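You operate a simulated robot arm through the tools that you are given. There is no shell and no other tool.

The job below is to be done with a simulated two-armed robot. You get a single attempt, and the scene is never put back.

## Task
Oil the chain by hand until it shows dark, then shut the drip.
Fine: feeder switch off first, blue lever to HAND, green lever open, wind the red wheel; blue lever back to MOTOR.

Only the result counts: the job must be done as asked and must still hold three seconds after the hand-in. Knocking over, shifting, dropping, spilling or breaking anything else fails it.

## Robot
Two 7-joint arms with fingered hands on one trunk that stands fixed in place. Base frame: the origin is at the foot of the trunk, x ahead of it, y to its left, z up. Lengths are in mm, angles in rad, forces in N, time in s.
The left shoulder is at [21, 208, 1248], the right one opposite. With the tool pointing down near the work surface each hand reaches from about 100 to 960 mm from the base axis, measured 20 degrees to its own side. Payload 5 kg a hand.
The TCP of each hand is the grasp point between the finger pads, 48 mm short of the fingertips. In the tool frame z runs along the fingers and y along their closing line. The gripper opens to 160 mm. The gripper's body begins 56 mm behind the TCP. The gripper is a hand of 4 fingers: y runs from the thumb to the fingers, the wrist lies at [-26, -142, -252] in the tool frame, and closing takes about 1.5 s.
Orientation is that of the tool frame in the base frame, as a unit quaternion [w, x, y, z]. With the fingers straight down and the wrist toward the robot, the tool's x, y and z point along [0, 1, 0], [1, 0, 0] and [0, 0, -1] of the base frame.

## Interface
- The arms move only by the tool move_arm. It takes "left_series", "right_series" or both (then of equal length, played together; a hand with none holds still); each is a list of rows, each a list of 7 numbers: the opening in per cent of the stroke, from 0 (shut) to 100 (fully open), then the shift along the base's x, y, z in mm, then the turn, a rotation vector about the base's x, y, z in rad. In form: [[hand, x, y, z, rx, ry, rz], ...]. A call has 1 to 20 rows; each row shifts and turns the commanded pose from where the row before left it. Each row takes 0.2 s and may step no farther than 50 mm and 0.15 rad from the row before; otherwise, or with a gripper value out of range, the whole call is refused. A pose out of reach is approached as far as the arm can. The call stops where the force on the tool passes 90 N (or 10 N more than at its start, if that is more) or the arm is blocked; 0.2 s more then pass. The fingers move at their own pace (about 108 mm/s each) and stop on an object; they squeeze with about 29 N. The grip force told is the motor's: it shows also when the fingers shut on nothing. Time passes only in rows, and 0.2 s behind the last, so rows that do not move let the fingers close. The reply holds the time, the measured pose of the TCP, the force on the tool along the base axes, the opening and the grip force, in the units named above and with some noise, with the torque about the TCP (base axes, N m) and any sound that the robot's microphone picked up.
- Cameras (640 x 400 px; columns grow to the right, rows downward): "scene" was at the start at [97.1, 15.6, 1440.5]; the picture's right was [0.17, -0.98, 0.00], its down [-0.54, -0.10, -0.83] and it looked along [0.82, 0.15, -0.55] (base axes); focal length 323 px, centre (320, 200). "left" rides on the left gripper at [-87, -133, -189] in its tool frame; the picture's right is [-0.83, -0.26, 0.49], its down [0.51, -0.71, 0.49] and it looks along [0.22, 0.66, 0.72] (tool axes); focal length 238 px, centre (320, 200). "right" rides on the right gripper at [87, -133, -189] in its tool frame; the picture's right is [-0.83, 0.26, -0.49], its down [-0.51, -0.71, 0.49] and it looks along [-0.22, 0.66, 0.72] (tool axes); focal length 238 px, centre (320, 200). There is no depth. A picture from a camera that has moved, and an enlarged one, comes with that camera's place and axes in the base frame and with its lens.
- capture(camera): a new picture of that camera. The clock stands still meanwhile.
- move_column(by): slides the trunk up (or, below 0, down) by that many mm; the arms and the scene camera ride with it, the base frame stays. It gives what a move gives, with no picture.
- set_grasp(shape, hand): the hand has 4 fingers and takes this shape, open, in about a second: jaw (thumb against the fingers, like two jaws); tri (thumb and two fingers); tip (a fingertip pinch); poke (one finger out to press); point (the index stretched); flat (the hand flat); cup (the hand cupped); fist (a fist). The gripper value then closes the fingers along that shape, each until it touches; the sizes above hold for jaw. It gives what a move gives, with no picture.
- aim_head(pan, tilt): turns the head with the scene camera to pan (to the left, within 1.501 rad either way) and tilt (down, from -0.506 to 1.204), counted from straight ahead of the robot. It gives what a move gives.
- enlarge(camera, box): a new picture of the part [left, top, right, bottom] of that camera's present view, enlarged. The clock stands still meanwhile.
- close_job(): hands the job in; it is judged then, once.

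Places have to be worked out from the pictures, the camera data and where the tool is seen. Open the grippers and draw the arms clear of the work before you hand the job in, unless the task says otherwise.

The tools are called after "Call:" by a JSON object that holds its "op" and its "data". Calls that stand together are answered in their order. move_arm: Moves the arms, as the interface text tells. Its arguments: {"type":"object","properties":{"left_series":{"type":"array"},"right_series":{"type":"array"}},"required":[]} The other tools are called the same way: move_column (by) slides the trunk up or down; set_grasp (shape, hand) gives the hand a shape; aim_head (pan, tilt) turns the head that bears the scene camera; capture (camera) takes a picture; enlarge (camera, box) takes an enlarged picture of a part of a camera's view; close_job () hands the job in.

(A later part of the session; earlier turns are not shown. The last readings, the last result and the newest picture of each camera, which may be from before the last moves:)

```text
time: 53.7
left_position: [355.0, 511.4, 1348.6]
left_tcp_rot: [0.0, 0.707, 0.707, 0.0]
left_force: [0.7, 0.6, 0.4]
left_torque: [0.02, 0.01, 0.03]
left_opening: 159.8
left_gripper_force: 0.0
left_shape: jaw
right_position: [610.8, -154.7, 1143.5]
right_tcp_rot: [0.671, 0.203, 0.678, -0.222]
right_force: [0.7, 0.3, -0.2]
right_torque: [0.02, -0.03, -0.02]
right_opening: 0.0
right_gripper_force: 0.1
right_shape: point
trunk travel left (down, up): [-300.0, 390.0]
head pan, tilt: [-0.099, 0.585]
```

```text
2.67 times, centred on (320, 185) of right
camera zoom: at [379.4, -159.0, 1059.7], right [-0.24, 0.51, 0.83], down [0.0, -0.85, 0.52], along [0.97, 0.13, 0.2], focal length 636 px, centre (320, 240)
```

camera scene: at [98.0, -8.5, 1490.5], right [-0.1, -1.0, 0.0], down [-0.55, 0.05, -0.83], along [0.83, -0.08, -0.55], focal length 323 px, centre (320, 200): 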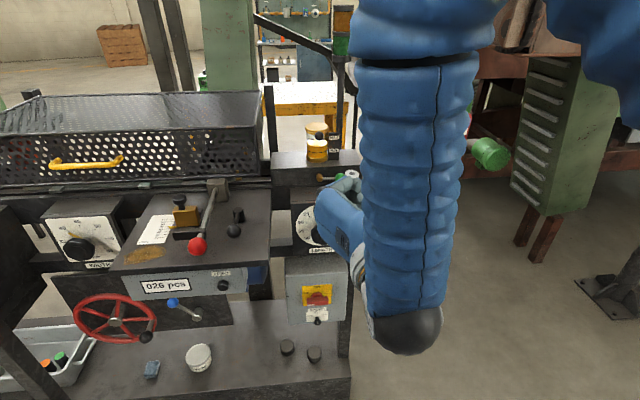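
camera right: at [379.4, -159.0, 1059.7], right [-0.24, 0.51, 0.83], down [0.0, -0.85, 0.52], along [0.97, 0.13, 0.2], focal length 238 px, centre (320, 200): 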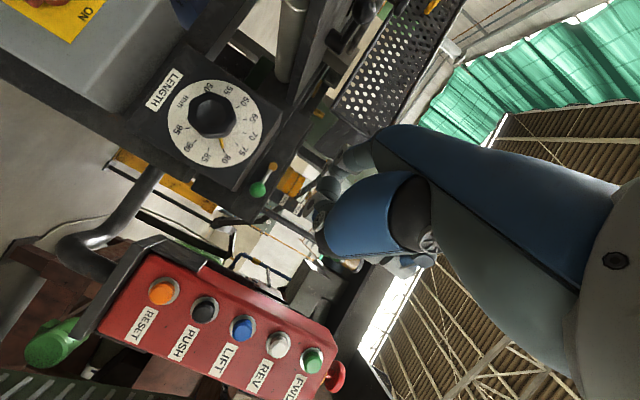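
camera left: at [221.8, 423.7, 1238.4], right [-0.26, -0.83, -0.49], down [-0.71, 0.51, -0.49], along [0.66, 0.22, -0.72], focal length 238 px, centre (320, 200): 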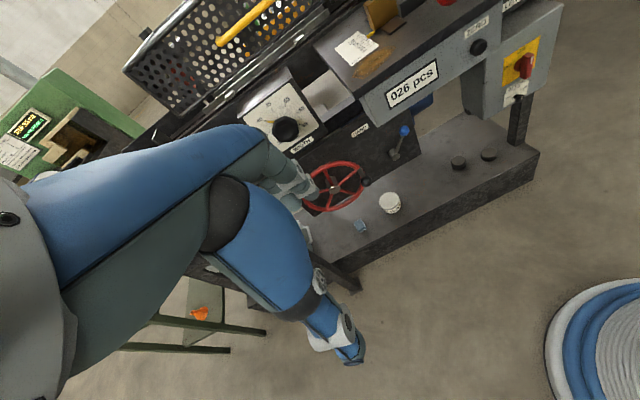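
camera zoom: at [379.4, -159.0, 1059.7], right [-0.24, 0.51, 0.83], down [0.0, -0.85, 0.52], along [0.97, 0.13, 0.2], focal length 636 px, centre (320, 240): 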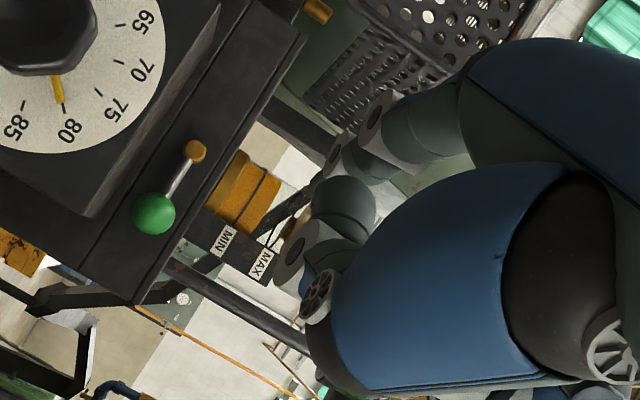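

The right camera confirms the lever: ball at (870, -143, 1042), plug at (884, -85, 1042), box top at z about 1010. I bring the index tip (about TCP + (96, 59, -35)) in front of the rod, still above the box top.

Call:
{"op": "move_arm", "data": {"right_series": [[100, 32, -4, -10, 0, 0, 0], [100, 32, -4, -10, 0, 0, 0], [100, 32, -4, -10, 0, 0, 0], [100, 24, -4, -10, 0, 0, 0], [100, 0, 0, 0, 0, 0, 0]]}}

Call:
{"op": "capture", "data": {"camera": "scene"}}

Call:
{"op": "enlarge", "data": {"camera": "scene", "box": [270, 110, 430, 270]}}

Call:
{"op": "enlarge", "data": {"camera": "right", "box": [220, 110, 420, 260]}}

```text
time: 54.9
left_position: [354.4, 511.2, 1350.1]
left_tcp_rot: [-0.001, 0.707, 0.707, 0.0]
left_force: [-0.9, 0.2, -0.2]
left_torque: [-0.06, -0.04, 0.04]
left_opening: 159.9
left_gripper_force: 0.0
left_shape: jaw
right_position: [730.7, -172.1, 1103.7]
right_tcp_rot: [0.672, 0.203, 0.678, -0.22]
right_force: [-0.3, -0.6, -0.6]
right_torque: [0.04, 0.0, 0.01]
right_opening: 0.4
right_gripper_force: 0.0
right_shape: point
trunk travel left (down, up): [-300.0, 390.0]
head pan, tilt: [-0.099, 0.585]
```

```text
taken
camera scene: at [97.0, -8.6, 1490.6], right [-0.1, -1.0, 0.0], down [-0.55, 0.05, -0.83], along [0.83, -0.08, -0.55], focal length 323 px, centre (320, 200)
```

scene: 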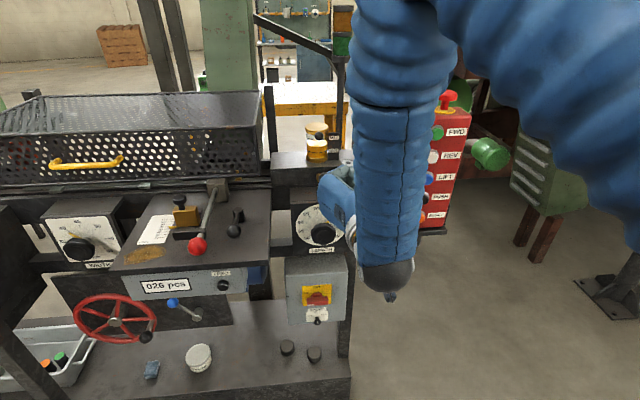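

```text
2.50 times, centred on (350, 190) of scene
camera zoom: at [97.0, -8.6, 1490.6], right [-0.1, -1.0, 0.0], down [-0.55, 0.05, -0.83], along [0.83, -0.08, -0.55], focal length 807 px, centre (245, 225)
```

zoom: 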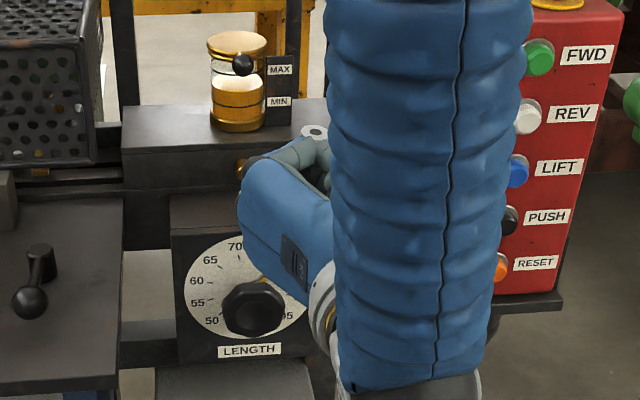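

```text
2.67 times, centred on (320, 185) of right
camera zoom: at [498.1, -174.7, 1020.6], right [-0.24, 0.51, 0.83], down [0.0, -0.85, 0.52], along [0.97, 0.13, 0.2], focal length 636 px, centre (320, 240)
```

zoom: 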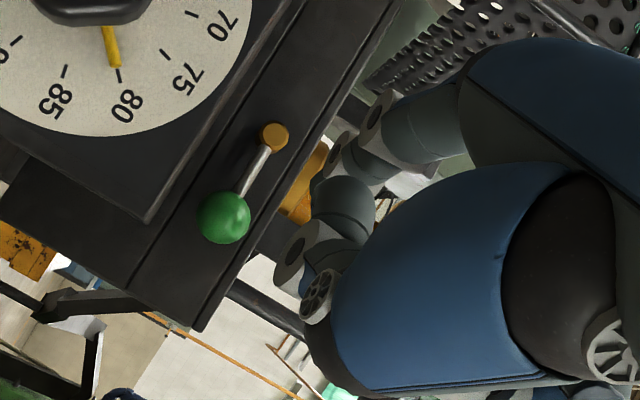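

Predicted tip is at (827, -113, 1069), in front of the rod. I lower it in small steps to feel for the box top and so learn the finger's true height.

Call:
{"op": "move_arm", "data": {"right_series": [[100, 0, 0, -12, 0, 0, 0], [100, 0, 0, -12, 0, 0, 0], [100, 0, 0, -8, 0, 0, 0], [100, 0, 0, -4, 0, 0, 0], [100, 0, 0, 0, 0, 0, 0]]}}

Call:
{"op": "enlarge", "data": {"camera": "right", "box": [220, 110, 420, 260]}}

Call:
{"op": "enlarge", "data": {"camera": "scene", "box": [290, 150, 400, 260]}}

```text
time: 56.1
left_position: [355.0, 511.4, 1350.0]
left_tcp_rot: [0.0, 0.708, 0.707, 0.0]
left_force: [0.7, 0.4, -0.7]
left_torque: [0.04, 0.02, 0.02]
left_opening: 159.8
left_gripper_force: 0.2
left_shape: jaw
right_position: [731.9, -171.1, 1067.7]
right_tcp_rot: [0.672, 0.202, 0.677, -0.221]
right_force: [-0.1, 0.1, 0.0]
right_torque: [0.02, 0.0, 0.0]
right_opening: 0.0
right_gripper_force: 0.0
right_shape: point
trunk travel left (down, up): [-300.0, 390.0]
head pan, tilt: [-0.099, 0.585]
```

```text
2.67 times, centred on (320, 185) of right
camera zoom: at [498.8, -174.6, 983.8], right [-0.24, 0.51, 0.83], down [0.0, -0.85, 0.52], along [0.97, 0.13, 0.2], focal length 636 px, centre (320, 240)
```

zoom: 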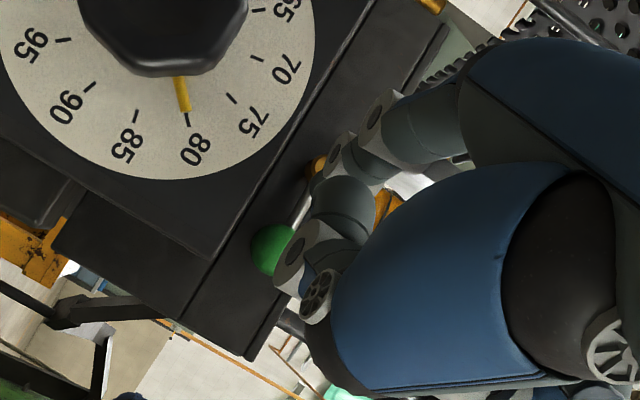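

```text
3.64 times, centred on (345, 205) of scene
camera zoom: at [97.8, -8.7, 1490.5], right [-0.1, -1.0, 0.0], down [-0.55, 0.05, -0.83], along [0.83, -0.08, -0.55], focal length 1173 px, centre (229, 182)
```

zoom: 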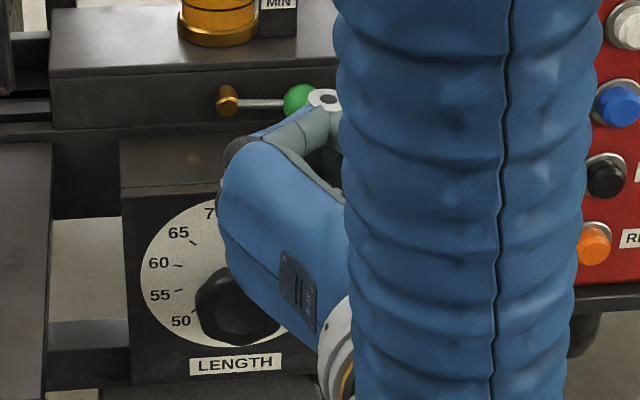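

No contact yet at TCP z 1068 (predicted finger centre 1033). I keep lowering in 3 mm steps.

Call:
{"op": "move_arm", "data": {"right_series": [[100, 0, 0, -3, 0, 0, 0], [100, 0, 0, -3, 0, 0, 0], [100, 0, 0, -3, 0, 0, 0], [100, 0, 0, 0, 0, 0, 0]]}}

```text
time: 57.1
left_position: [355.4, 510.1, 1349.2]
left_tcp_rot: [0.001, 0.707, 0.708, 0.0]
left_force: [-0.1, -0.3, -0.4]
left_torque: [0.02, -0.03, 0.0]
left_opening: 159.8
left_gripper_force: 0.1
left_shape: jaw
right_position: [731.2, -170.0, 1058.4]
right_tcp_rot: [0.672, 0.203, 0.677, -0.221]
right_force: [-0.5, -0.3, -0.2]
right_torque: [0.01, 0.01, 0.0]
right_opening: 0.0
right_gripper_force: 0.2
right_shape: point
trunk travel left (down, up): [-300.0, 390.0]
head pan, tilt: [-0.099, 0.585]
```

Still free at 1058. I lower a few more millimetres, watching the force.

Call:
{"op": "move_arm", "data": {"right_series": [[100, 0, 0, -3, 0, 0, 0], [100, 0, 0, -3, 0, 0, 0], [100, 0, 0, 0, 0, 0, 0]]}}

Call:
{"op": "enlarge", "data": {"camera": "right", "box": [240, 110, 400, 230]}}

```text
time: 57.9
left_position: [355.1, 510.9, 1348.8]
left_tcp_rot: [0.001, 0.707, 0.707, 0.0]
left_force: [1.1, 0.6, 0.0]
left_torque: [0.01, 0.02, -0.01]
left_opening: 159.8
left_gripper_force: 0.1
left_shape: jaw
right_position: [732.0, -171.0, 1052.9]
right_tcp_rot: [0.672, 0.203, 0.677, -0.22]
right_force: [-0.4, 0.0, -0.2]
right_torque: [0.01, -0.02, 0.02]
right_opening: 0.0
right_gripper_force: 0.0
right_shape: point
trunk travel left (down, up): [-300.0, 390.0]
head pan, tilt: [-0.099, 0.585]
```

```text
3.33 times, centred on (320, 170) of right
camera zoom: at [499.1, -174.3, 968.8], right [-0.24, 0.51, 0.83], down [0.0, -0.85, 0.52], along [0.97, 0.13, 0.2], focal length 794 px, centre (320, 300)
```

zoom: 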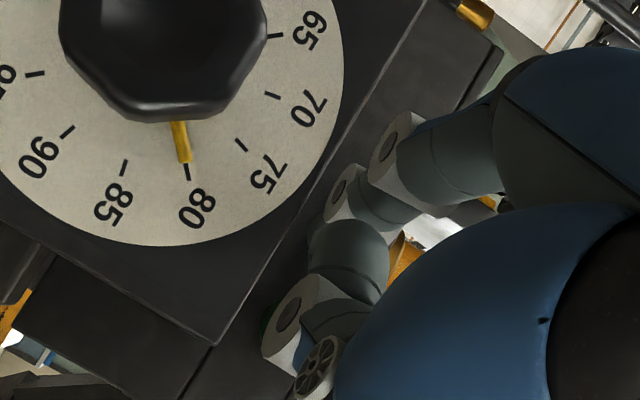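

No contact yet; the index must lie a little higher than I reckoned. I lower 3 mm at a time again.

Call:
{"op": "move_arm", "data": {"right_series": [[100, 0, 0, -3, 0, 0, 0], [100, 0, 0, -3, 0, 0, 0], [100, 0, 0, 0, 0, 0, 0]]}}

```text
time: 58.7
left_position: [355.4, 511.7, 1350.1]
left_tcp_rot: [0.0, 0.707, 0.707, 0.0]
left_force: [0.1, 0.2, -0.1]
left_torque: [0.0, 0.04, -0.01]
left_opening: 159.6
left_gripper_force: 0.0
left_shape: jaw
right_position: [732.1, -171.0, 1046.2]
right_tcp_rot: [0.672, 0.203, 0.677, -0.22]
right_force: [-0.2, -0.1, -0.3]
right_torque: [0.0, 0.01, -0.01]
right_opening: 0.0
right_gripper_force: 0.1
right_shape: point
trunk travel left (down, up): [-300.0, 390.0]
head pan, tilt: [-0.099, 0.585]
```

The wrist view can't give the finger's depth, so I use the left hand's camera as a side view: I yaw the left hand 60 degrees right and bring it to about (400, 300, 1300), looking at the lever.

Call:
{"op": "move_arm", "data": {"left_series": [[100, 6, -30, -7, 0, 0, -0.149], [100, 6, -30, -7, 0, 0, -0.149], [100, 6, -30, -7, 0, 0, -0.149], [100, 6, -30, -7, 0, 0, -0.149], [100, 6, -30, -7, 0, 0, -0.149], [100, 6, -30, -7, 0, 0, -0.149], [100, 6, -30, -7, 0, 0, -0.149], [100, 0, 0, 0, 0, 0, 0]]}}

Call:
{"op": "capture", "data": {"camera": "left"}}

```text
time: 60.5
left_position: [398.7, 304.5, 1299.6]
left_tcp_rot: [0.001, 0.966, 0.26, -0.001]
left_force: [0.2, 0.4, 0.0]
left_torque: [-0.04, -0.06, 0.01]
left_opening: 160.0
left_gripper_force: 0.1
left_shape: jaw
right_position: [730.7, -169.7, 1046.2]
right_tcp_rot: [0.672, 0.203, 0.677, -0.221]
right_force: [0.1, 0.5, 0.3]
right_torque: [0.04, -0.03, -0.05]
right_opening: 0.0
right_gripper_force: 0.1
right_shape: point
trunk travel left (down, up): [-300.0, 390.0]
head pan, tilt: [-0.099, 0.585]
```

```text
taken
camera left: at [256.6, 375.1, 1487.4], right [-0.85, -0.2, -0.48], down [0.08, 0.87, -0.49], along [0.52, -0.46, -0.72], focal length 238 px, centre (320, 200)
```

left: 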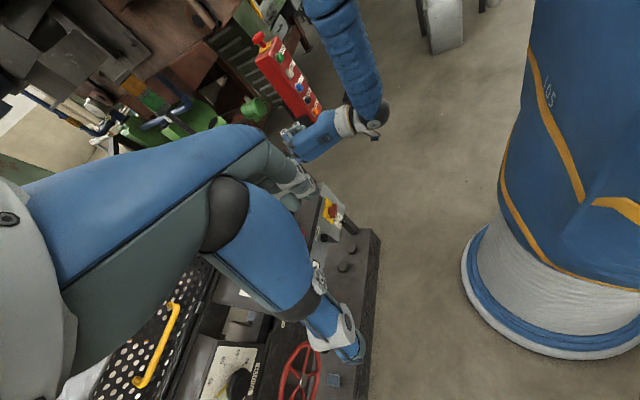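

The lever sits right at the edge of my own left fingers in this view. I shift the left hand 170 mm forward so the spot comes free.

Call:
{"op": "move_arm", "data": {"left_series": [[100, 45, 0, 0, 0, 0, 0], [100, 45, 0, 0, 0, 0, 0], [100, 45, 0, 0, 0, 0, 0], [100, 40, 0, 0, 0, 0, 0], [100, 0, 0, 0, 0, 0, 0]]}}

Call:
{"op": "capture", "data": {"camera": "left"}}

Call:
{"op": "enlarge", "data": {"camera": "left", "box": [240, 80, 360, 180]}}

```text
time: 61.7
left_position: [571.2, 300.4, 1300.3]
left_tcp_rot: [0.0, 0.965, 0.261, 0.0]
left_force: [-2.2, -0.4, 0.1]
left_torque: [0.01, -0.11, 0.05]
left_opening: 159.8
left_gripper_force: 0.0
left_shape: jaw
right_position: [730.4, -170.8, 1046.1]
right_tcp_rot: [0.672, 0.204, 0.677, -0.22]
right_force: [-1.1, -0.1, 1.1]
right_torque: [0.05, 0.02, 0.02]
right_opening: 153.4
right_gripper_force: 0.0
right_shape: point
trunk travel left (down, up): [-300.0, 390.0]
head pan, tilt: [-0.099, 0.585]
```

```text
taken
camera left: at [429.1, 370.7, 1489.6], right [-0.85, -0.2, -0.49], down [0.08, 0.87, -0.49], along [0.52, -0.46, -0.72], focal length 238 px, centre (320, 200)
```

left: 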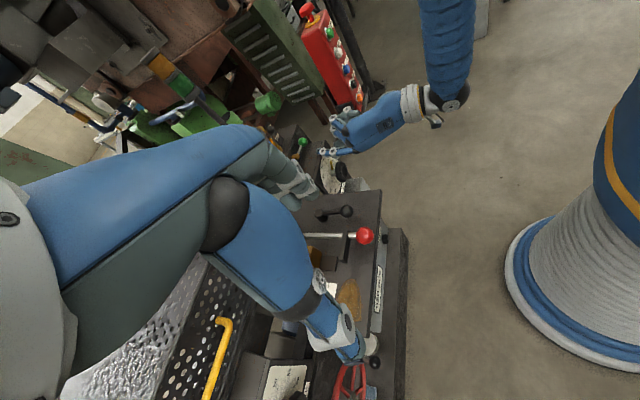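

```text
4.00 times, centred on (300, 130) of left
camera zoom: at [429.1, 370.7, 1489.6], right [-0.85, -0.2, -0.49], down [0.08, 0.87, -0.49], along [0.52, -0.46, -0.72], focal length 953 px, centre (400, 480)
```

zoom: 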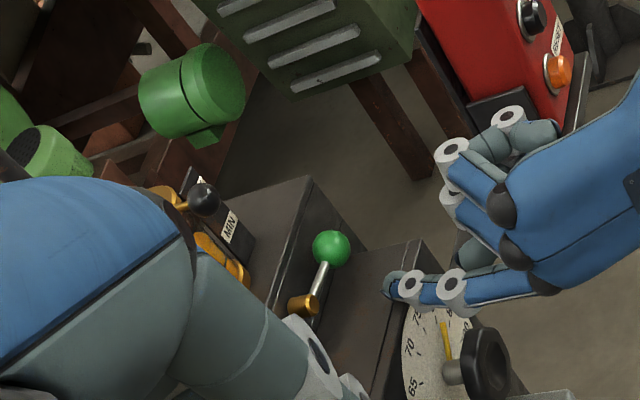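

This is a good side view: the index is straight, at the bottom of the hand, its tip just over the box's front edge near (824, -115, 1020). I take a fresh wrist view to cross-check.

Call:
{"op": "enlarge", "data": {"camera": "right", "box": [240, 110, 400, 230]}}

Call:
{"op": "enlarge", "data": {"camera": "left", "box": [300, 120, 360, 170]}}

```text
3.33 times, centred on (320, 170) of right
camera zoom: at [498.0, -174.8, 963.4], right [-0.24, 0.51, 0.83], down [0.0, -0.85, 0.52], along [0.97, 0.13, 0.2], focal length 794 px, centre (320, 300)
```

zoom: 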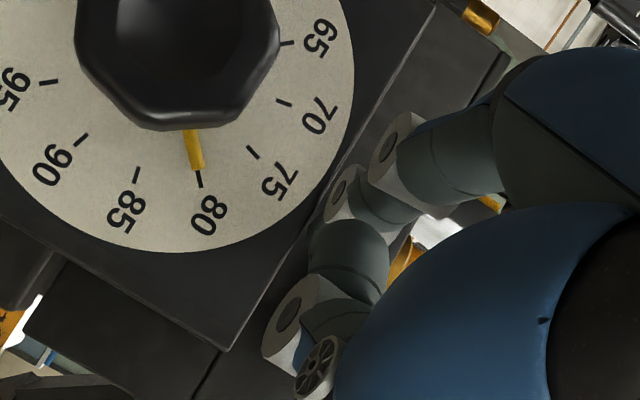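

```text
8.00 times, centred on (330, 145) of left
camera zoom: at [429.1, 370.7, 1489.6], right [-0.85, -0.2, -0.49], down [0.08, 0.87, -0.49], along [0.52, -0.46, -0.72], focal length 1907 px, centre (240, 640)
```

zoom: 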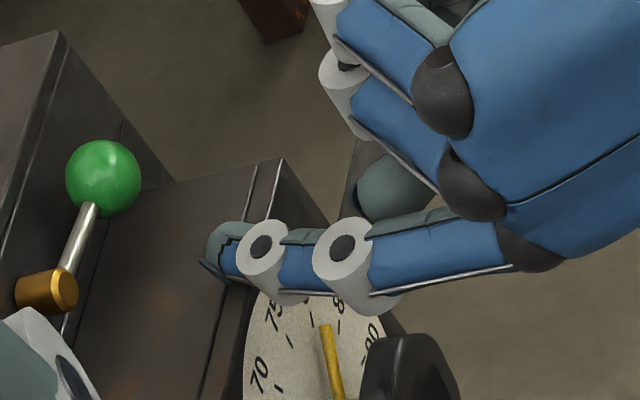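

Combining both cameras, the index axis lies at z about 1022, hubs 25 mm tall, tip end near (820, -105, 1022); the gap between box top (1010) and rod underside (1038) just takes it. I raise 3 mm and slide the tip forward under the rod between plug and ball in small steps.

Call:
{"op": "move_arm", "data": {"right_series": [[100, 0, 0, 3, 0, 0, 0], [100, 11, -1, 0, 0, 0, 0], [100, 11, -1, 0, 0, 0, 0], [100, 11, -1, 0, 0, 0, 0], [100, 0, 0, 0, 0, 0, 0]]}}

Call:
{"op": "enlarge", "data": {"camera": "left", "box": [290, 120, 350, 170]}}

Call:
{"op": "enlarge", "data": {"camera": "right", "box": [240, 110, 400, 230]}}

```text
time: 62.9
left_position: [571.7, 300.6, 1302.0]
left_tcp_rot: [0.0, 0.965, 0.261, 0.0]
left_force: [0.9, 0.2, -0.2]
left_torque: [0.0, -0.02, 0.05]
left_opening: 160.0
left_gripper_force: 0.1
left_shape: jaw
right_position: [764.6, -174.7, 1048.4]
right_tcp_rot: [0.672, 0.203, 0.677, -0.221]
right_force: [-0.2, -0.5, 0.6]
right_torque: [-0.02, 0.01, -0.01]
right_opening: 153.6
right_gripper_force: 0.0
right_shape: point
trunk travel left (down, up): [-300.0, 390.0]
head pan, tilt: [-0.099, 0.585]
```

```text
8.00 times, centred on (320, 145) of left
camera zoom: at [430.3, 370.8, 1488.9], right [-0.85, -0.2, -0.49], down [0.08, 0.87, -0.49], along [0.52, -0.46, -0.72], focal length 1907 px, centre (320, 640)
```

zoom: 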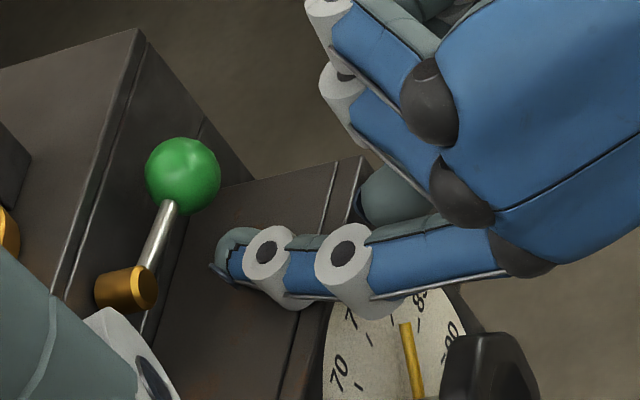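

```text
3.33 times, centred on (320, 170) of right
camera zoom: at [531.8, -178.0, 965.1], right [-0.24, 0.51, 0.83], down [0.0, -0.85, 0.52], along [0.97, 0.13, 0.2], focal length 794 px, centre (320, 300)
```

zoom: 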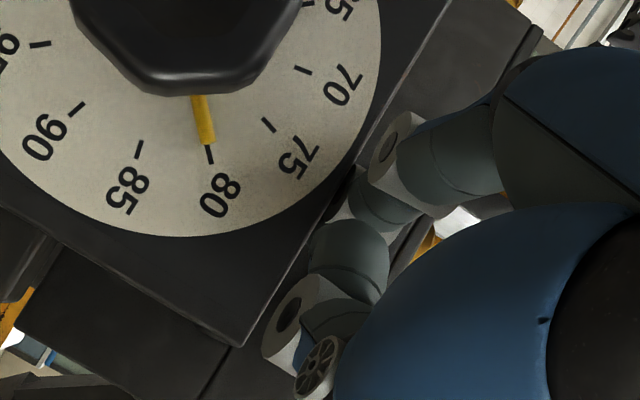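

No contact so far, and the finger is heading under the middle of the rod. About 25 mm more brings the tip just past it.

Call:
{"op": "move_arm", "data": {"right_series": [[100, 9, -1, 0, 0, 0, 0], [100, 9, -1, 0, 0, 0, 0], [100, 7, -1, 0, 0, 0, 0], [100, 0, 0, 0, 0, 0, 0]]}}

Call:
{"op": "enlarge", "data": {"camera": "left", "box": [290, 120, 350, 170]}}

```text
time: 63.9
left_position: [573.1, 301.1, 1300.9]
left_tcp_rot: [0.0, 0.966, 0.26, 0.0]
left_force: [-0.4, -1.3, 0.1]
left_torque: [0.02, -0.01, -0.02]
left_opening: 159.7
left_gripper_force: 0.0
left_shape: jaw
right_position: [788.9, -176.1, 1050.4]
right_tcp_rot: [0.672, 0.204, 0.677, -0.22]
right_force: [-2.8, -0.6, 3.8]
right_torque: [0.18, 0.04, 0.12]
right_opening: 153.5
right_gripper_force: 0.0
right_shape: point
trunk travel left (down, up): [-300.0, 390.0]
head pan, tilt: [-0.099, 0.585]
```

```text
8.00 times, centred on (320, 145) of left
camera zoom: at [429.8, 370.8, 1489.1], right [-0.85, -0.2, -0.49], down [0.08, 0.87, -0.49], along [0.52, -0.46, -0.72], focal length 1907 px, centre (320, 640)
```

zoom: 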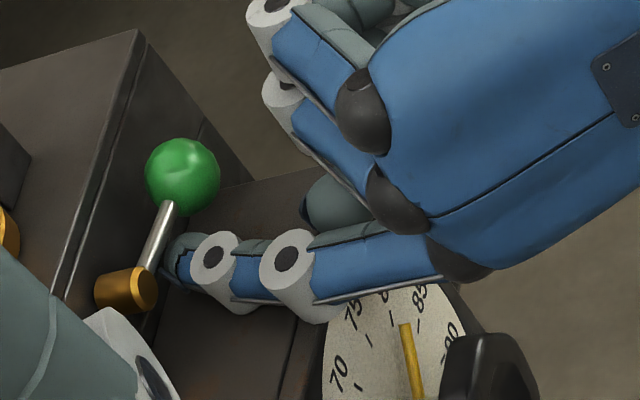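

A light touch shows: 3.8 N up, so a hub grazes the box top. I raise 2 mm, slip 7 mm farther in, then start lifting.

Call:
{"op": "move_arm", "data": {"right_series": [[100, 0, 0, 2.5, 0, 0, 0], [100, 5, -1, 0.5, 0, 0, 0], [100, 4, -1, 0.5, 0, 0, 0], [100, 0, 0, 0, 0, 0, 0]]}}

Call:
{"op": "enlarge", "data": {"camera": "left", "box": [290, 120, 350, 170]}}

```text
time: 64.9
left_position: [573.9, 301.1, 1299.7]
left_tcp_rot: [0.0, 0.965, 0.261, 0.0]
left_force: [-0.5, -0.1, 0.4]
left_torque: [-0.01, 0.02, -0.01]
left_opening: 159.7
left_gripper_force: 0.0
left_shape: jaw
right_position: [798.4, -179.4, 1053.3]
right_tcp_rot: [0.672, 0.203, 0.677, -0.221]
right_force: [-0.2, 0.3, 0.3]
right_torque: [0.01, 0.03, -0.03]
right_opening: 153.5
right_gripper_force: 0.0
right_shape: point
trunk travel left (down, up): [-300.0, 390.0]
head pan, tilt: [-0.099, 0.585]
```

```text
8.00 times, centred on (320, 145) of left
camera zoom: at [430.5, 370.8, 1488.9], right [-0.85, -0.2, -0.49], down [0.08, 0.87, -0.49], along [0.52, -0.46, -0.72], focal length 1907 px, centre (320, 640)
```

zoom: 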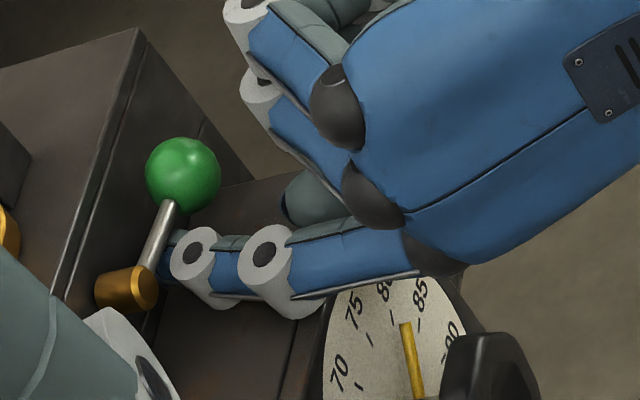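

The tip is now under the rod without touching anything. I lift along the rod's arc in small steps.

Call:
{"op": "move_arm", "data": {"right_series": [[100, 0, -1, 4, 0, 0, 0], [100, 0, -1, 4, 0, 0, 0], [100, 0, -1, 4, 0, 0, 0], [100, 0, 0, 4, 0, 0, 0], [100, 0, 0, 0, 0, 0, 0]]}}

Call:
{"op": "enlarge", "data": {"camera": "left", "box": [290, 120, 350, 170]}}

```text
time: 66.1
left_position: [572.1, 300.5, 1301.1]
left_tcp_rot: [-0.001, 0.966, 0.26, 0.0]
left_force: [-0.7, -0.5, 0.4]
left_torque: [-0.01, 0.02, -0.01]
left_opening: 159.6
left_gripper_force: 0.1
left_shape: jaw
right_position: [798.8, -182.1, 1068.7]
right_tcp_rot: [0.672, 0.203, 0.677, -0.221]
right_force: [-0.3, -0.4, -2.3]
right_torque: [-0.07, 0.1, 0.02]
right_opening: 0.0
right_gripper_force: 0.1
right_shape: point
trunk travel left (down, up): [-300.0, 390.0]
head pan, tilt: [-0.099, 0.585]
```

```text
8.00 times, centred on (320, 145) of left
camera zoom: at [430.7, 370.7, 1488.8], right [-0.85, -0.2, -0.49], down [0.08, 0.87, -0.49], along [0.52, -0.46, -0.72], focal length 1907 px, centre (320, 640)
```

zoom: 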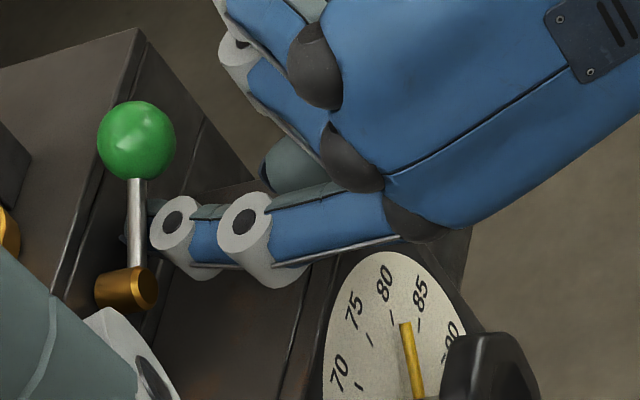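

The lever swings up easily (2 N). I follow on up toward 60 degrees.

Call:
{"op": "move_arm", "data": {"right_series": [[100, 0, 0.5, 4, 0, 0, 0], [100, 0, 1, 4, 0, 0, 0], [100, 0, 1.5, 4, 0, 0, 0], [100, 0, 2, 4, 0, 0, 0], [100, 0, 0, 0, 0, 0, 0]]}}

Call:
{"op": "enlarge", "data": {"camera": "left", "box": [290, 120, 350, 170]}}

```text
time: 67.3
left_position: [572.2, 299.9, 1300.4]
left_tcp_rot: [0.0, 0.965, 0.261, -0.001]
left_force: [-0.6, -0.8, -0.3]
left_torque: [-0.01, -0.01, -0.01]
left_opening: 159.8
left_gripper_force: 0.1
left_shape: jaw
right_position: [798.6, -175.4, 1084.4]
right_tcp_rot: [0.672, 0.204, 0.677, -0.221]
right_force: [-0.7, -0.3, -0.8]
right_torque: [-0.08, 0.04, -0.03]
right_opening: 153.7
right_gripper_force: 0.0
right_shape: point
trunk travel left (down, up): [-300.0, 390.0]
head pan, tilt: [-0.099, 0.585]
```

```text
8.00 times, centred on (320, 145) of left
camera zoom: at [430.6, 370.6, 1488.9], right [-0.85, -0.2, -0.49], down [0.08, 0.87, -0.49], along [0.52, -0.46, -0.72], focal length 1907 px, centre (320, 640)
```

zoom: 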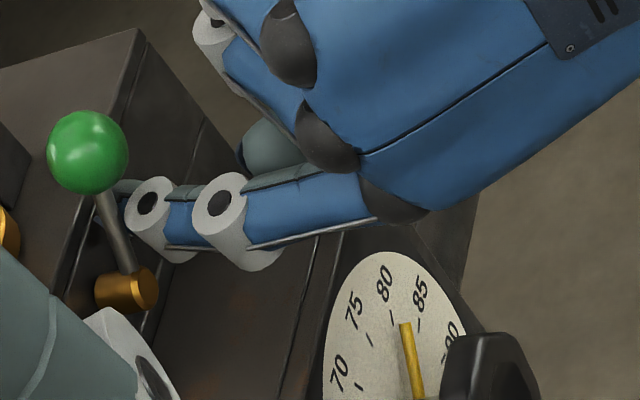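

The ball is at about 68 degrees up. I push on up and left to find the open stop.

Call:
{"op": "move_arm", "data": {"right_series": [[100, 0, 3, 3, 0, 0, 0], [100, 0, 3, 2, 0, 0, 0], [100, 0, 3, 2, 0, 0, 0], [100, 0, 3, 1, 0, 0, 0], [100, 0, 0, 0, 0, 0, 0]]}}

Call:
{"op": "enlarge", "data": {"camera": "left", "box": [290, 120, 350, 170]}}

```text
time: 68.5
left_position: [572.8, 300.0, 1300.8]
left_tcp_rot: [0.0, 0.966, 0.26, 0.0]
left_force: [0.9, -0.3, -0.7]
left_torque: [-0.01, 0.04, 0.0]
left_opening: 159.8
left_gripper_force: 0.1
left_shape: jaw
right_position: [799.0, -166.2, 1093.1]
right_tcp_rot: [0.672, 0.203, 0.677, -0.221]
right_force: [-0.5, -3.7, -0.4]
right_torque: [-0.19, 0.12, -0.13]
right_opening: 153.4
right_gripper_force: 0.0
right_shape: point
trunk travel left (down, up): [-300.0, 390.0]
head pan, tilt: [-0.099, 0.585]
```

```text
8.00 times, centred on (320, 145) of left
camera zoom: at [430.6, 370.3, 1489.0], right [-0.85, -0.2, -0.49], down [0.08, 0.87, -0.49], along [0.52, -0.46, -0.72], focal length 1907 px, centre (320, 640)
```

zoom: 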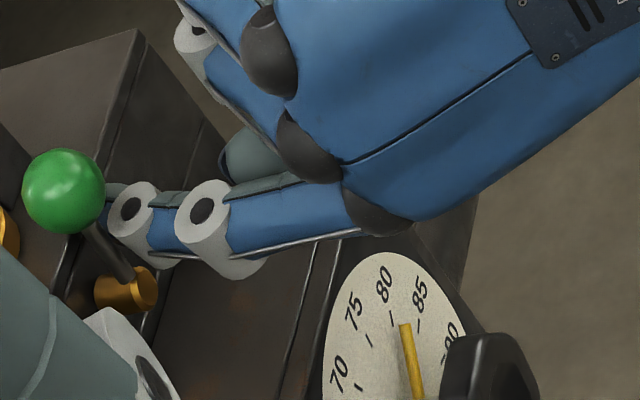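

The ball is now straight up (about 90 degrees). I nudge 6 mm more left to see whether it is at its stop.

Call:
{"op": "move_arm", "data": {"right_series": [[100, 0, 3, 0, 0, 0, 0], [100, 0, 3, -1, 0, 0, 0], [100, 0, 0, 0, 0, 0, 0]]}}

Call:
{"op": "enlarge", "data": {"camera": "left", "box": [290, 120, 350, 170]}}

Call:
{"op": "capture", "data": {"camera": "scene"}}

```text
time: 69.3
left_position: [573.5, 300.0, 1301.0]
left_tcp_rot: [0.0, 0.966, 0.26, 0.0]
left_force: [-0.3, -0.2, 0.8]
left_torque: [0.0, -0.01, 0.02]
left_opening: 160.1
left_gripper_force: 0.0
left_shape: jaw
right_position: [798.5, -160.8, 1091.8]
right_tcp_rot: [0.671, 0.204, 0.677, -0.221]
right_force: [-2.1, -7.8, 0.1]
right_torque: [-0.19, 0.03, -0.49]
right_opening: 153.8
right_gripper_force: 0.0
right_shape: point
trunk travel left (down, up): [-300.0, 390.0]
head pan, tilt: [-0.099, 0.585]
```

```text
8.00 times, centred on (320, 145) of left
camera zoom: at [430.4, 369.8, 1489.2], right [-0.85, -0.2, -0.49], down [0.08, 0.87, -0.49], along [0.52, -0.46, -0.72], focal length 1907 px, centre (320, 640)
```

zoom: 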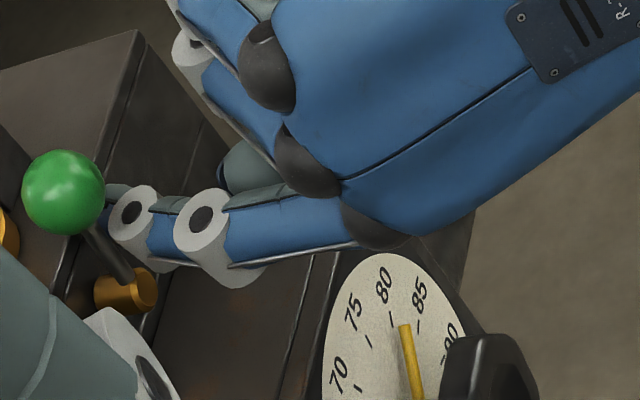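

```text
taken
camera scene: at [97.8, -9.6, 1490.5], right [-0.1, -0.99, 0.0], down [-0.55, 0.06, -0.83], along [0.83, -0.08, -0.55], focal length 323 px, centre (320, 200)
```

scene: 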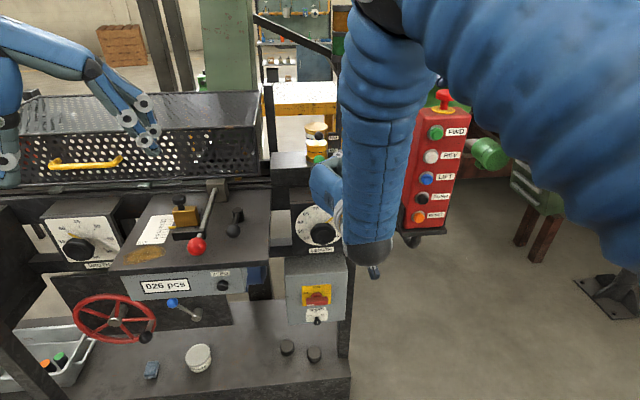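

Force climbs to 8 N with no more travel, so the lever is at its open stop, standing straight up. I back the right hand out, and draw the left hand away from over the table so the trunk can go down for the wheel.

Call:
{"op": "move_arm", "data": {"left_series": [[100, 0, 0, 0, 0, 0, 0], [100, -18, 34, 0, 0, 0, 0], [100, -18, 34, 0, 0, 0, 0], [100, -18, 34, 0, 0, 0, 0], [100, -18, 34, 0, 0, 0, 0], [100, -20, 34, 0, 0, 0, 0], [100, 0, 0, 0, 0, 0, 0]], "right_series": [[100, 0, -8, 0, 0, 0, 0], [100, -35, 0, 0, 0, 0, 0], [100, -40, 0, 10, 0, 0, 0], [100, -45, 0, 30, 0, 0, 0], [100, -45, 0, 30, 0, 0, 0], [100, -35, 0, 30, 0, 0, 0], [100, 0, 0, 0, 0, 0, 0]]}}

Call:
{"op": "enlarge", "data": {"camera": "scene", "box": [240, 110, 360, 230]}}

```text
refused: row 4 steps farther than a row can; nothing moved
```

```text
3.33 times, centred on (300, 170) of scene
camera zoom: at [97.8, -9.6, 1490.5], right [-0.1, -0.99, 0.0], down [-0.55, 0.06, -0.83], along [0.83, -0.08, -0.55], focal length 1076 px, centre (387, 300)
```

zoom: 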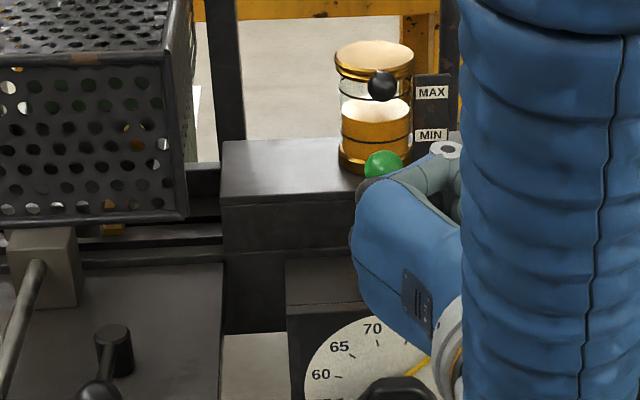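

One row was too long; I shorten it.

Call:
{"op": "move_arm", "data": {"left_series": [[100, 0, 0, 0, 0, 0, 0], [100, -18, 34, 0, 0, 0, 0], [100, -18, 34, 0, 0, 0, 0], [100, -18, 34, 0, 0, 0, 0], [100, -18, 34, 0, 0, 0, 0], [100, -20, 34, 0, 0, 0, 0]], "right_series": [[100, 0, -8, 0, 0, 0, 0], [100, -40, 0, 0, 0, 0, 0], [100, -45, 0, 15, 0, 0, 0], [100, -38, 0, 30, 0, 0, 0], [100, -38, 0, 30, 0, 0, 0], [100, -38, 0, 30, 0, 0, 0]]}}

Call:
{"op": "enlarge", "data": {"camera": "scene", "box": [240, 110, 360, 230]}}

```text
time: 70.7
left_position: [478.8, 474.1, 1301.3]
left_tcp_rot: [0.0, 0.966, 0.26, 0.001]
left_force: [-2.6, 1.5, -0.2]
left_torque: [-0.12, -0.25, 0.06]
left_opening: 160.0
left_gripper_force: 0.1
left_shape: jaw
right_position: [596.8, -163.9, 1198.6]
right_tcp_rot: [0.673, 0.203, 0.676, -0.221]
right_force: [-1.4, 0.8, 0.2]
right_torque: [0.02, 0.02, -0.03]
right_opening: 153.7
right_gripper_force: 0.0
right_shape: point
trunk travel left (down, up): [-300.0, 390.0]
head pan, tilt: [-0.099, 0.585]
```

```text
3.33 times, centred on (300, 170) of scene
camera zoom: at [94.9, -7.0, 1490.7], right [-0.1, -1.0, 0.0], down [-0.55, 0.05, -0.83], along [0.83, -0.08, -0.55], focal length 1076 px, centre (387, 300)
```

zoom: 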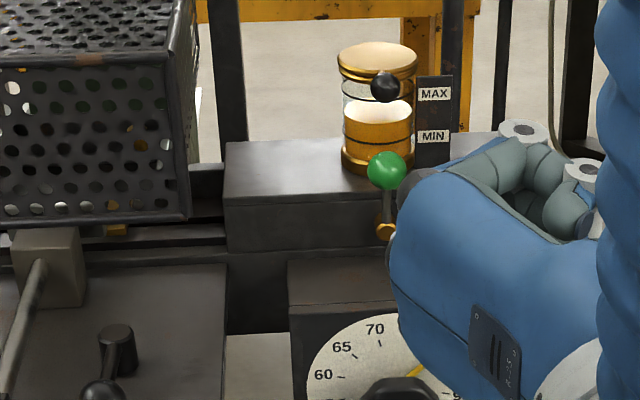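

The green lever stands open by itself. Now the trunk goes down 300 mm for the wheel.

Call:
{"op": "move_column", "data": {"by": -300}}

Call:
{"op": "move_arm", "data": {"left_series": [[100, 5, 2, -14, 0.0932, -0.0538, -0.0932], [100, 5, 2, -14, 0.0932, -0.0538, -0.0932], [100, 5, 2, -14, 0.0932, -0.0538, -0.0932], [100, 5, 2, -14, 0.0932, -0.0538, -0.0932], [100, 5, 2, -14, 0.0932, -0.0538, -0.0932], [100, 5, 2, -14, 0.0932, -0.0538, -0.0932], [100, 5, 2, -14, 0.0932, -0.0538, -0.0932], [100, 5, 2, -14, 0.0932, -0.0538, -0.0932], [80, 5, 2, -14, 0.0932, -0.0538, -0.0932]]}}

Call:
{"op": "aim_head", "data": {"pan": 0.35, "tilt": 0.6}}

Call:
{"op": "capture", "data": {"camera": "scene"}}

```text
time: 73.7
left_position: [481.2, 471.8, 1000.9]
left_tcp_rot: [-0.001, 0.965, 0.261, 0.0]
left_force: [-0.9, 0.6, -0.4]
left_torque: [-0.01, 0.01, 0.01]
left_opening: 159.7
left_gripper_force: 0.1
left_shape: jaw
right_position: [600.3, -166.5, 897.6]
right_tcp_rot: [0.672, 0.203, 0.678, -0.221]
right_force: [-0.5, -0.9, 0.4]
right_torque: [0.01, -0.02, -0.01]
right_opening: 153.7
right_gripper_force: 0.1
right_shape: point
trunk travel left (down, up): [0.0, 690.0]
head pan, tilt: [-0.099, 0.585]
```

```text
time: 75.7
left_position: [524.9, 491.4, 873.8]
left_tcp_rot: [-0.32, 0.875, -0.169, 0.32]
left_force: [-0.4, 0.2, 0.0]
left_torque: [-0.03, -0.04, 0.0]
left_opening: 128.4
left_gripper_force: 0.0
left_shape: jaw
right_position: [600.4, -165.2, 896.3]
right_tcp_rot: [0.672, 0.203, 0.677, -0.221]
right_force: [0.1, -0.5, -0.9]
right_torque: [0.01, -0.01, -0.03]
right_opening: 153.4
right_gripper_force: 0.0
right_shape: point
trunk travel left (down, up): [0.0, 690.0]
head pan, tilt: [-0.099, 0.585]
```

```text
time: 76.6
left_position: [524.5, 489.8, 875.0]
left_tcp_rot: [-0.318, 0.876, -0.169, 0.32]
left_force: [-0.3, 0.4, -0.1]
left_torque: [0.0, 0.01, -0.02]
left_opening: 128.5
left_gripper_force: 0.0
left_shape: jaw
right_position: [600.4, -165.5, 896.6]
right_tcp_rot: [0.672, 0.203, 0.678, -0.22]
right_force: [0.3, 0.2, 0.1]
right_torque: [-0.03, 0.01, 0.0]
right_opening: 153.7
right_gripper_force: 0.0
right_shape: point
trunk travel left (down, up): [0.0, 690.0]
head pan, tilt: [0.351, 0.6]
```

```text
taken
camera scene: at [92.4, 30.4, 1189.1], right [0.34, -0.94, 0.0], down [-0.53, -0.19, -0.82], along [0.77, 0.28, -0.57], focal length 323 px, centre (320, 200)
```

scene: 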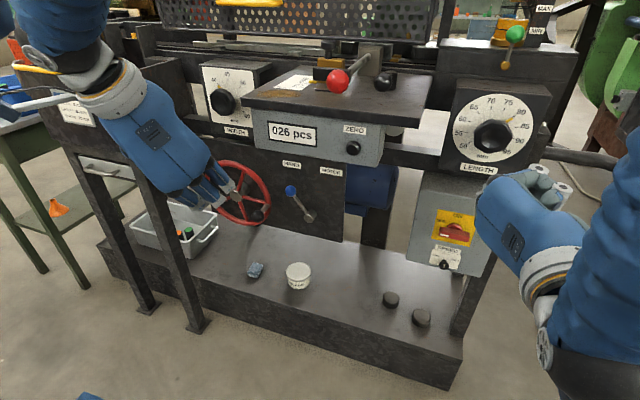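

The turn goes smoothly. I finish the remaining eight steps, coming down in front of the wheel.

Call:
{"op": "move_arm", "data": {"left_series": [[70, 5, 2, -10, 0.0932, -0.0538, -0.0932], [60, 5, 2, -10, 0.0932, -0.0538, -0.0932], [50, 5, 2, -10, 0.0932, -0.0538, -0.0932], [50, 5, 2, -10, 0.0932, -0.0538, -0.0932], [50, 5, 2, -10, 0.0932, -0.0538, -0.0932], [50, 5, 2, -10, 0.0932, -0.0538, -0.0932], [50, 5, 2, -10, 0.0932, -0.0538, -0.0932], [50, 5, 2, -10, 0.0932, -0.0538, -0.0932], [50, 0, 0, 0, 0, 0, 0]]}}

Call:
{"op": "capture", "data": {"camera": "scene"}}

Call:
{"op": "capture", "data": {"camera": "left"}}

```text
time: 78.6
left_position: [565.8, 505.8, 794.7]
left_tcp_rot: [-0.499, 0.5, -0.5, 0.501]
left_force: [0.2, -1.0, -0.2]
left_torque: [0.02, -0.02, 0.01]
left_opening: 80.4
left_gripper_force: 0.1
left_shape: jaw
right_position: [601.1, -165.3, 896.6]
right_tcp_rot: [0.672, 0.203, 0.677, -0.221]
right_force: [-0.2, -0.5, 0.3]
right_torque: [0.02, 0.0, 0.0]
right_opening: 153.6
right_gripper_force: 0.1
right_shape: point
trunk travel left (down, up): [0.0, 690.0]
head pan, tilt: [0.351, 0.6]
```

```text
taken
camera scene: at [92.3, 30.5, 1189.1], right [0.34, -0.94, 0.0], down [-0.53, -0.19, -0.82], along [0.77, 0.28, -0.57], focal length 323 px, centre (320, 200)
```

scene: 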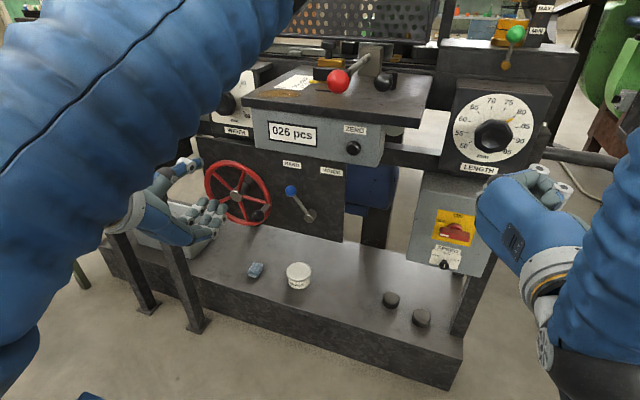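

```text
taken
camera left: at [375.5, 593.2, 926.7], right [0.49, 0.83, 0.26], down [0.49, -0.51, 0.71], along [0.72, -0.22, -0.65], focal length 238 px, centre (320, 200)
```

left: 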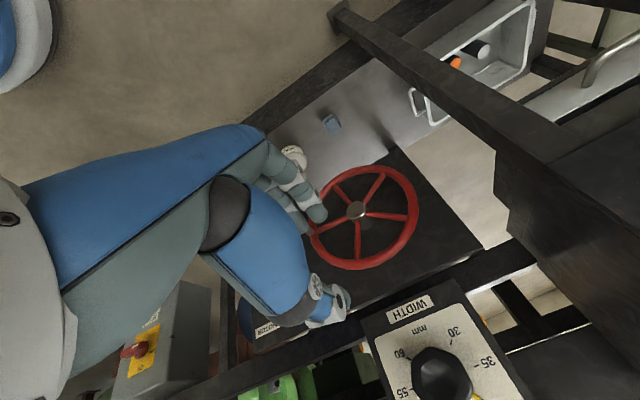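

The left hand now points forward with thumb above and fingers below. I enlarge the wheel to find the handle ball.

Call:
{"op": "enlarge", "data": {"camera": "scene", "box": [150, 140, 310, 240]}}

Call:
{"op": "enlarge", "data": {"camera": "left", "box": [260, 120, 460, 300]}}

```text
4.00 times, centred on (230, 190) of scene
camera zoom: at [92.3, 30.5, 1189.1], right [0.34, -0.94, 0.0], down [-0.53, -0.19, -0.82], along [0.77, 0.28, -0.57], focal length 1290 px, centre (680, 240)
```

zoom: 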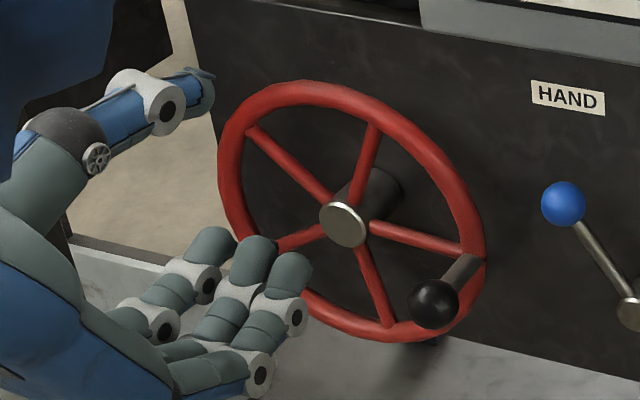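

```text
2.22 times, centred on (360, 210) of left
camera zoom: at [375.5, 593.2, 926.7], right [0.49, 0.83, 0.26], down [0.49, -0.51, 0.71], along [0.72, -0.22, -0.65], focal length 530 px, centre (231, 178)
```

zoom: 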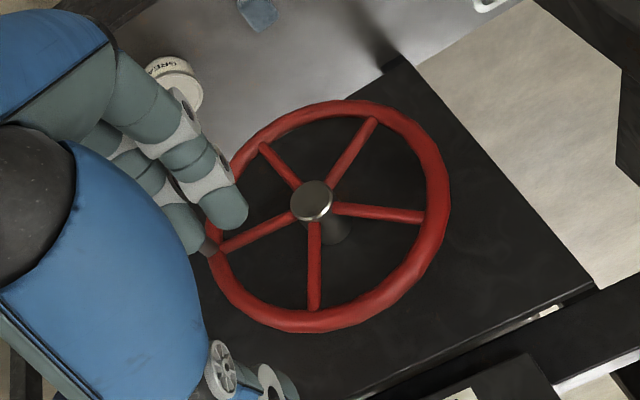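

The ball is now at (701, 434, 650) and the hub at (753, 538, 659), so the crank radius is about 104 mm. I bring the hand in front of the ball and then forward around it.

Call:
{"op": "move_arm", "data": {"left_series": [[50, 8, -18, -36, 0, 0, 0], [50, 8, -18, -36, 0, 0, 0], [50, 8, -18, -36, 0, 0, 0], [50, 8, -18, -37, 0, 0, 0], [50, 25, 0, 0, 0, 0, 0], [50, 25, 0, 0, 0, 0, 0], [50, 0, 0, 0, 0, 0, 0]]}}

Call:
{"op": "enlarge", "data": {"camera": "scene", "box": [150, 140, 310, 240]}}

Call:
{"op": "capture", "data": {"camera": "left"}}

```text
time: 80.2
left_position: [648.3, 434.8, 649.2]
left_tcp_rot: [-0.498, 0.501, -0.499, 0.501]
left_force: [0.0, 0.1, -0.4]
left_torque: [0.0, 0.0, -0.01]
left_opening: 80.0
left_gripper_force: 0.1
left_shape: jaw
right_position: [600.8, -166.7, 896.7]
right_tcp_rot: [0.672, 0.203, 0.677, -0.221]
right_force: [-0.1, 0.6, -0.5]
right_torque: [-0.01, 0.0, -0.03]
right_opening: 153.8
right_gripper_force: 0.1
right_shape: point
trunk travel left (down, up): [0.0, 690.0]
head pan, tilt: [0.351, 0.6]
```

```text
4.00 times, centred on (230, 190) of scene
camera zoom: at [92.5, 30.4, 1189.1], right [0.34, -0.94, 0.0], down [-0.53, -0.19, -0.82], along [0.77, 0.28, -0.57], focal length 1290 px, centre (680, 240)
```

zoom: 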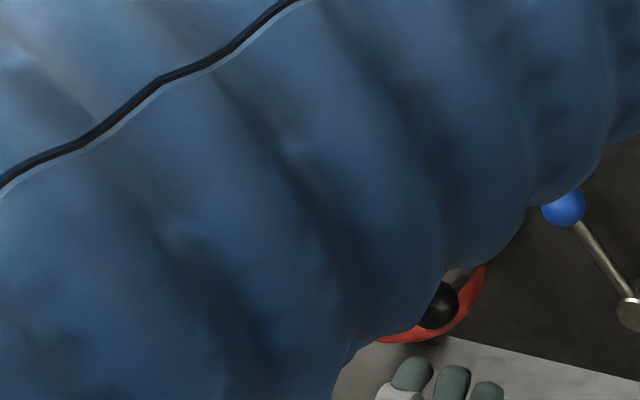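

```text
taken
camera left: at [458.1, 520.5, 781.8], right [0.49, 0.84, 0.26], down [0.49, -0.5, 0.71], along [0.72, -0.22, -0.66], focal length 238 px, centre (320, 200)
```

left: 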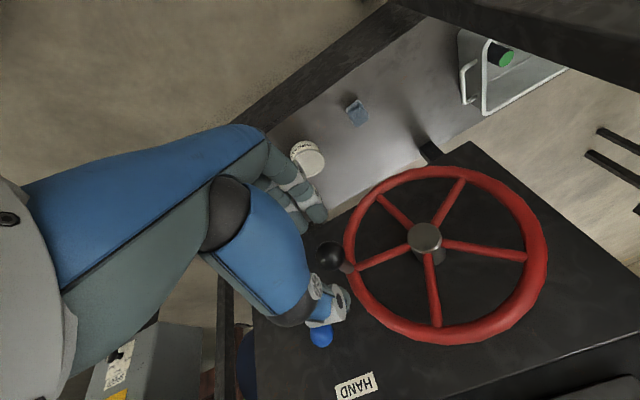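

The wrist view shows the ball exactly midway between thumb and fingers. I move 35 mm forward and close on it.

Call:
{"op": "move_arm", "data": {"left_series": [[50, 18, 0, 0, 0, 0, 0], [50, 17, 0, 0, 0, 0, 0], [0, 0, 0, 0, 0, 0, 0], [0, 0, 0, 0, 0, 0, 0], [0, 0, 0, 0, 0, 0, 0], [0, 0, 0, 0, 0, 0, 0]]}}

Call:
{"op": "capture", "data": {"camera": "left"}}

```text
time: 81.6
left_position: [682.6, 434.1, 650.5]
left_tcp_rot: [-0.499, 0.5, -0.499, 0.502]
left_force: [6.2, -0.8, 3.9]
left_torque: [0.0, -0.05, 0.03]
left_opening: 16.9
left_gripper_force: 29.1
left_shape: jaw
right_position: [599.8, -166.4, 896.6]
right_tcp_rot: [0.671, 0.205, 0.677, -0.221]
right_force: [0.1, 0.4, -0.9]
right_torque: [0.01, -0.02, -0.01]
right_opening: 153.5
right_gripper_force: 0.0
right_shape: point
trunk travel left (down, up): [0.0, 690.0]
head pan, tilt: [0.351, 0.6]
```

```text
taken
camera left: at [493.3, 520.2, 782.3], right [0.49, 0.83, 0.26], down [0.49, -0.51, 0.71], along [0.72, -0.22, -0.65], focal length 238 px, centre (320, 200)
```

left: 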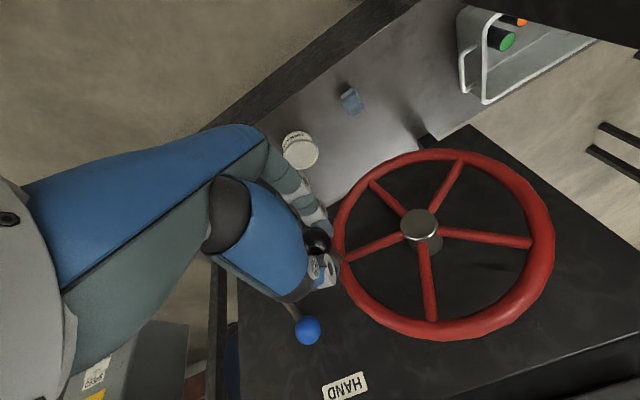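

The ball is gripped (17 mm reading, 29 N). I wind a first quarter turn clockwise to check the load and the circle fit.

Call:
{"op": "move_arm", "data": {"left_series": [[0, 0, 7.6, -31.8, 0, 0, 0], [0, 0, 17.1, -27.8, 0, 0, 0], [0, 0, 24.9, -21.2, 0, 0, 0], [0, 0, 30.1, -12.5, 0, 0, 0], [0, 0, 32.6, -2.6, 0, 0, 0]]}}

Call:
{"op": "capture", "data": {"camera": "left"}}

Call:
{"op": "capture", "data": {"camera": "scene"}}

```text
time: 82.8
left_position: [683.1, 547.1, 551.7]
left_tcp_rot: [-0.499, 0.5, -0.5, 0.5]
left_force: [35.3, -6.1, -3.8]
left_torque: [0.27, 0.2, -0.15]
left_opening: 13.0
left_gripper_force: 29.1
left_shape: jaw
right_position: [601.3, -164.3, 894.9]
right_tcp_rot: [0.671, 0.204, 0.678, -0.221]
right_force: [-0.3, 1.2, 0.0]
right_torque: [0.01, 0.04, -0.07]
right_opening: 153.5
right_gripper_force: 0.0
right_shape: point
trunk travel left (down, up): [0.0, 690.0]
head pan, tilt: [0.351, 0.6]
```

```text
taken
camera left: at [493.5, 634.0, 683.9], right [0.49, 0.84, 0.25], down [0.49, -0.5, 0.71], along [0.72, -0.22, -0.66], focal length 238 px, centre (320, 200)
```

left: 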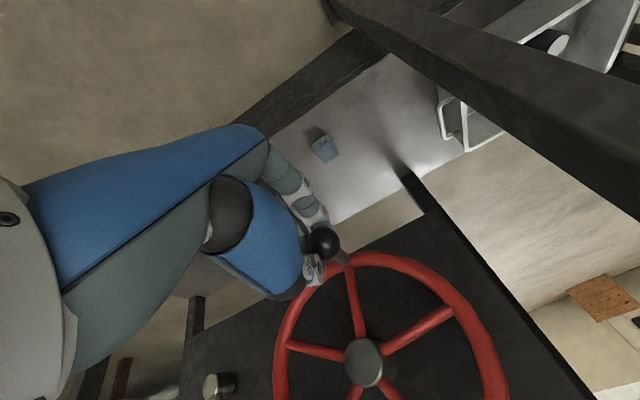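

```text
taken
camera scene: at [94.1, 30.7, 1188.9], right [0.34, -0.94, 0.0], down [-0.53, -0.19, -0.82], along [0.77, 0.28, -0.57], focal length 323 px, centre (320, 200)
```

scene: 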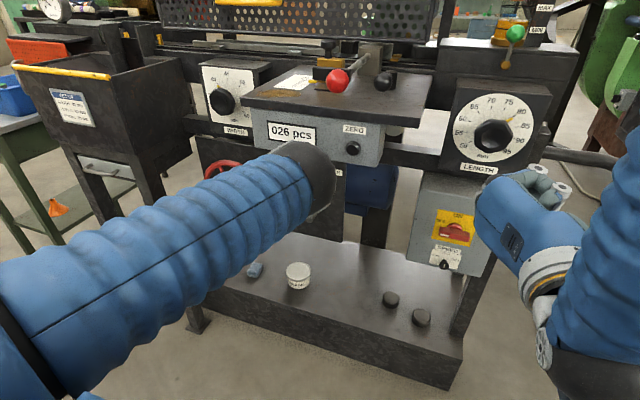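

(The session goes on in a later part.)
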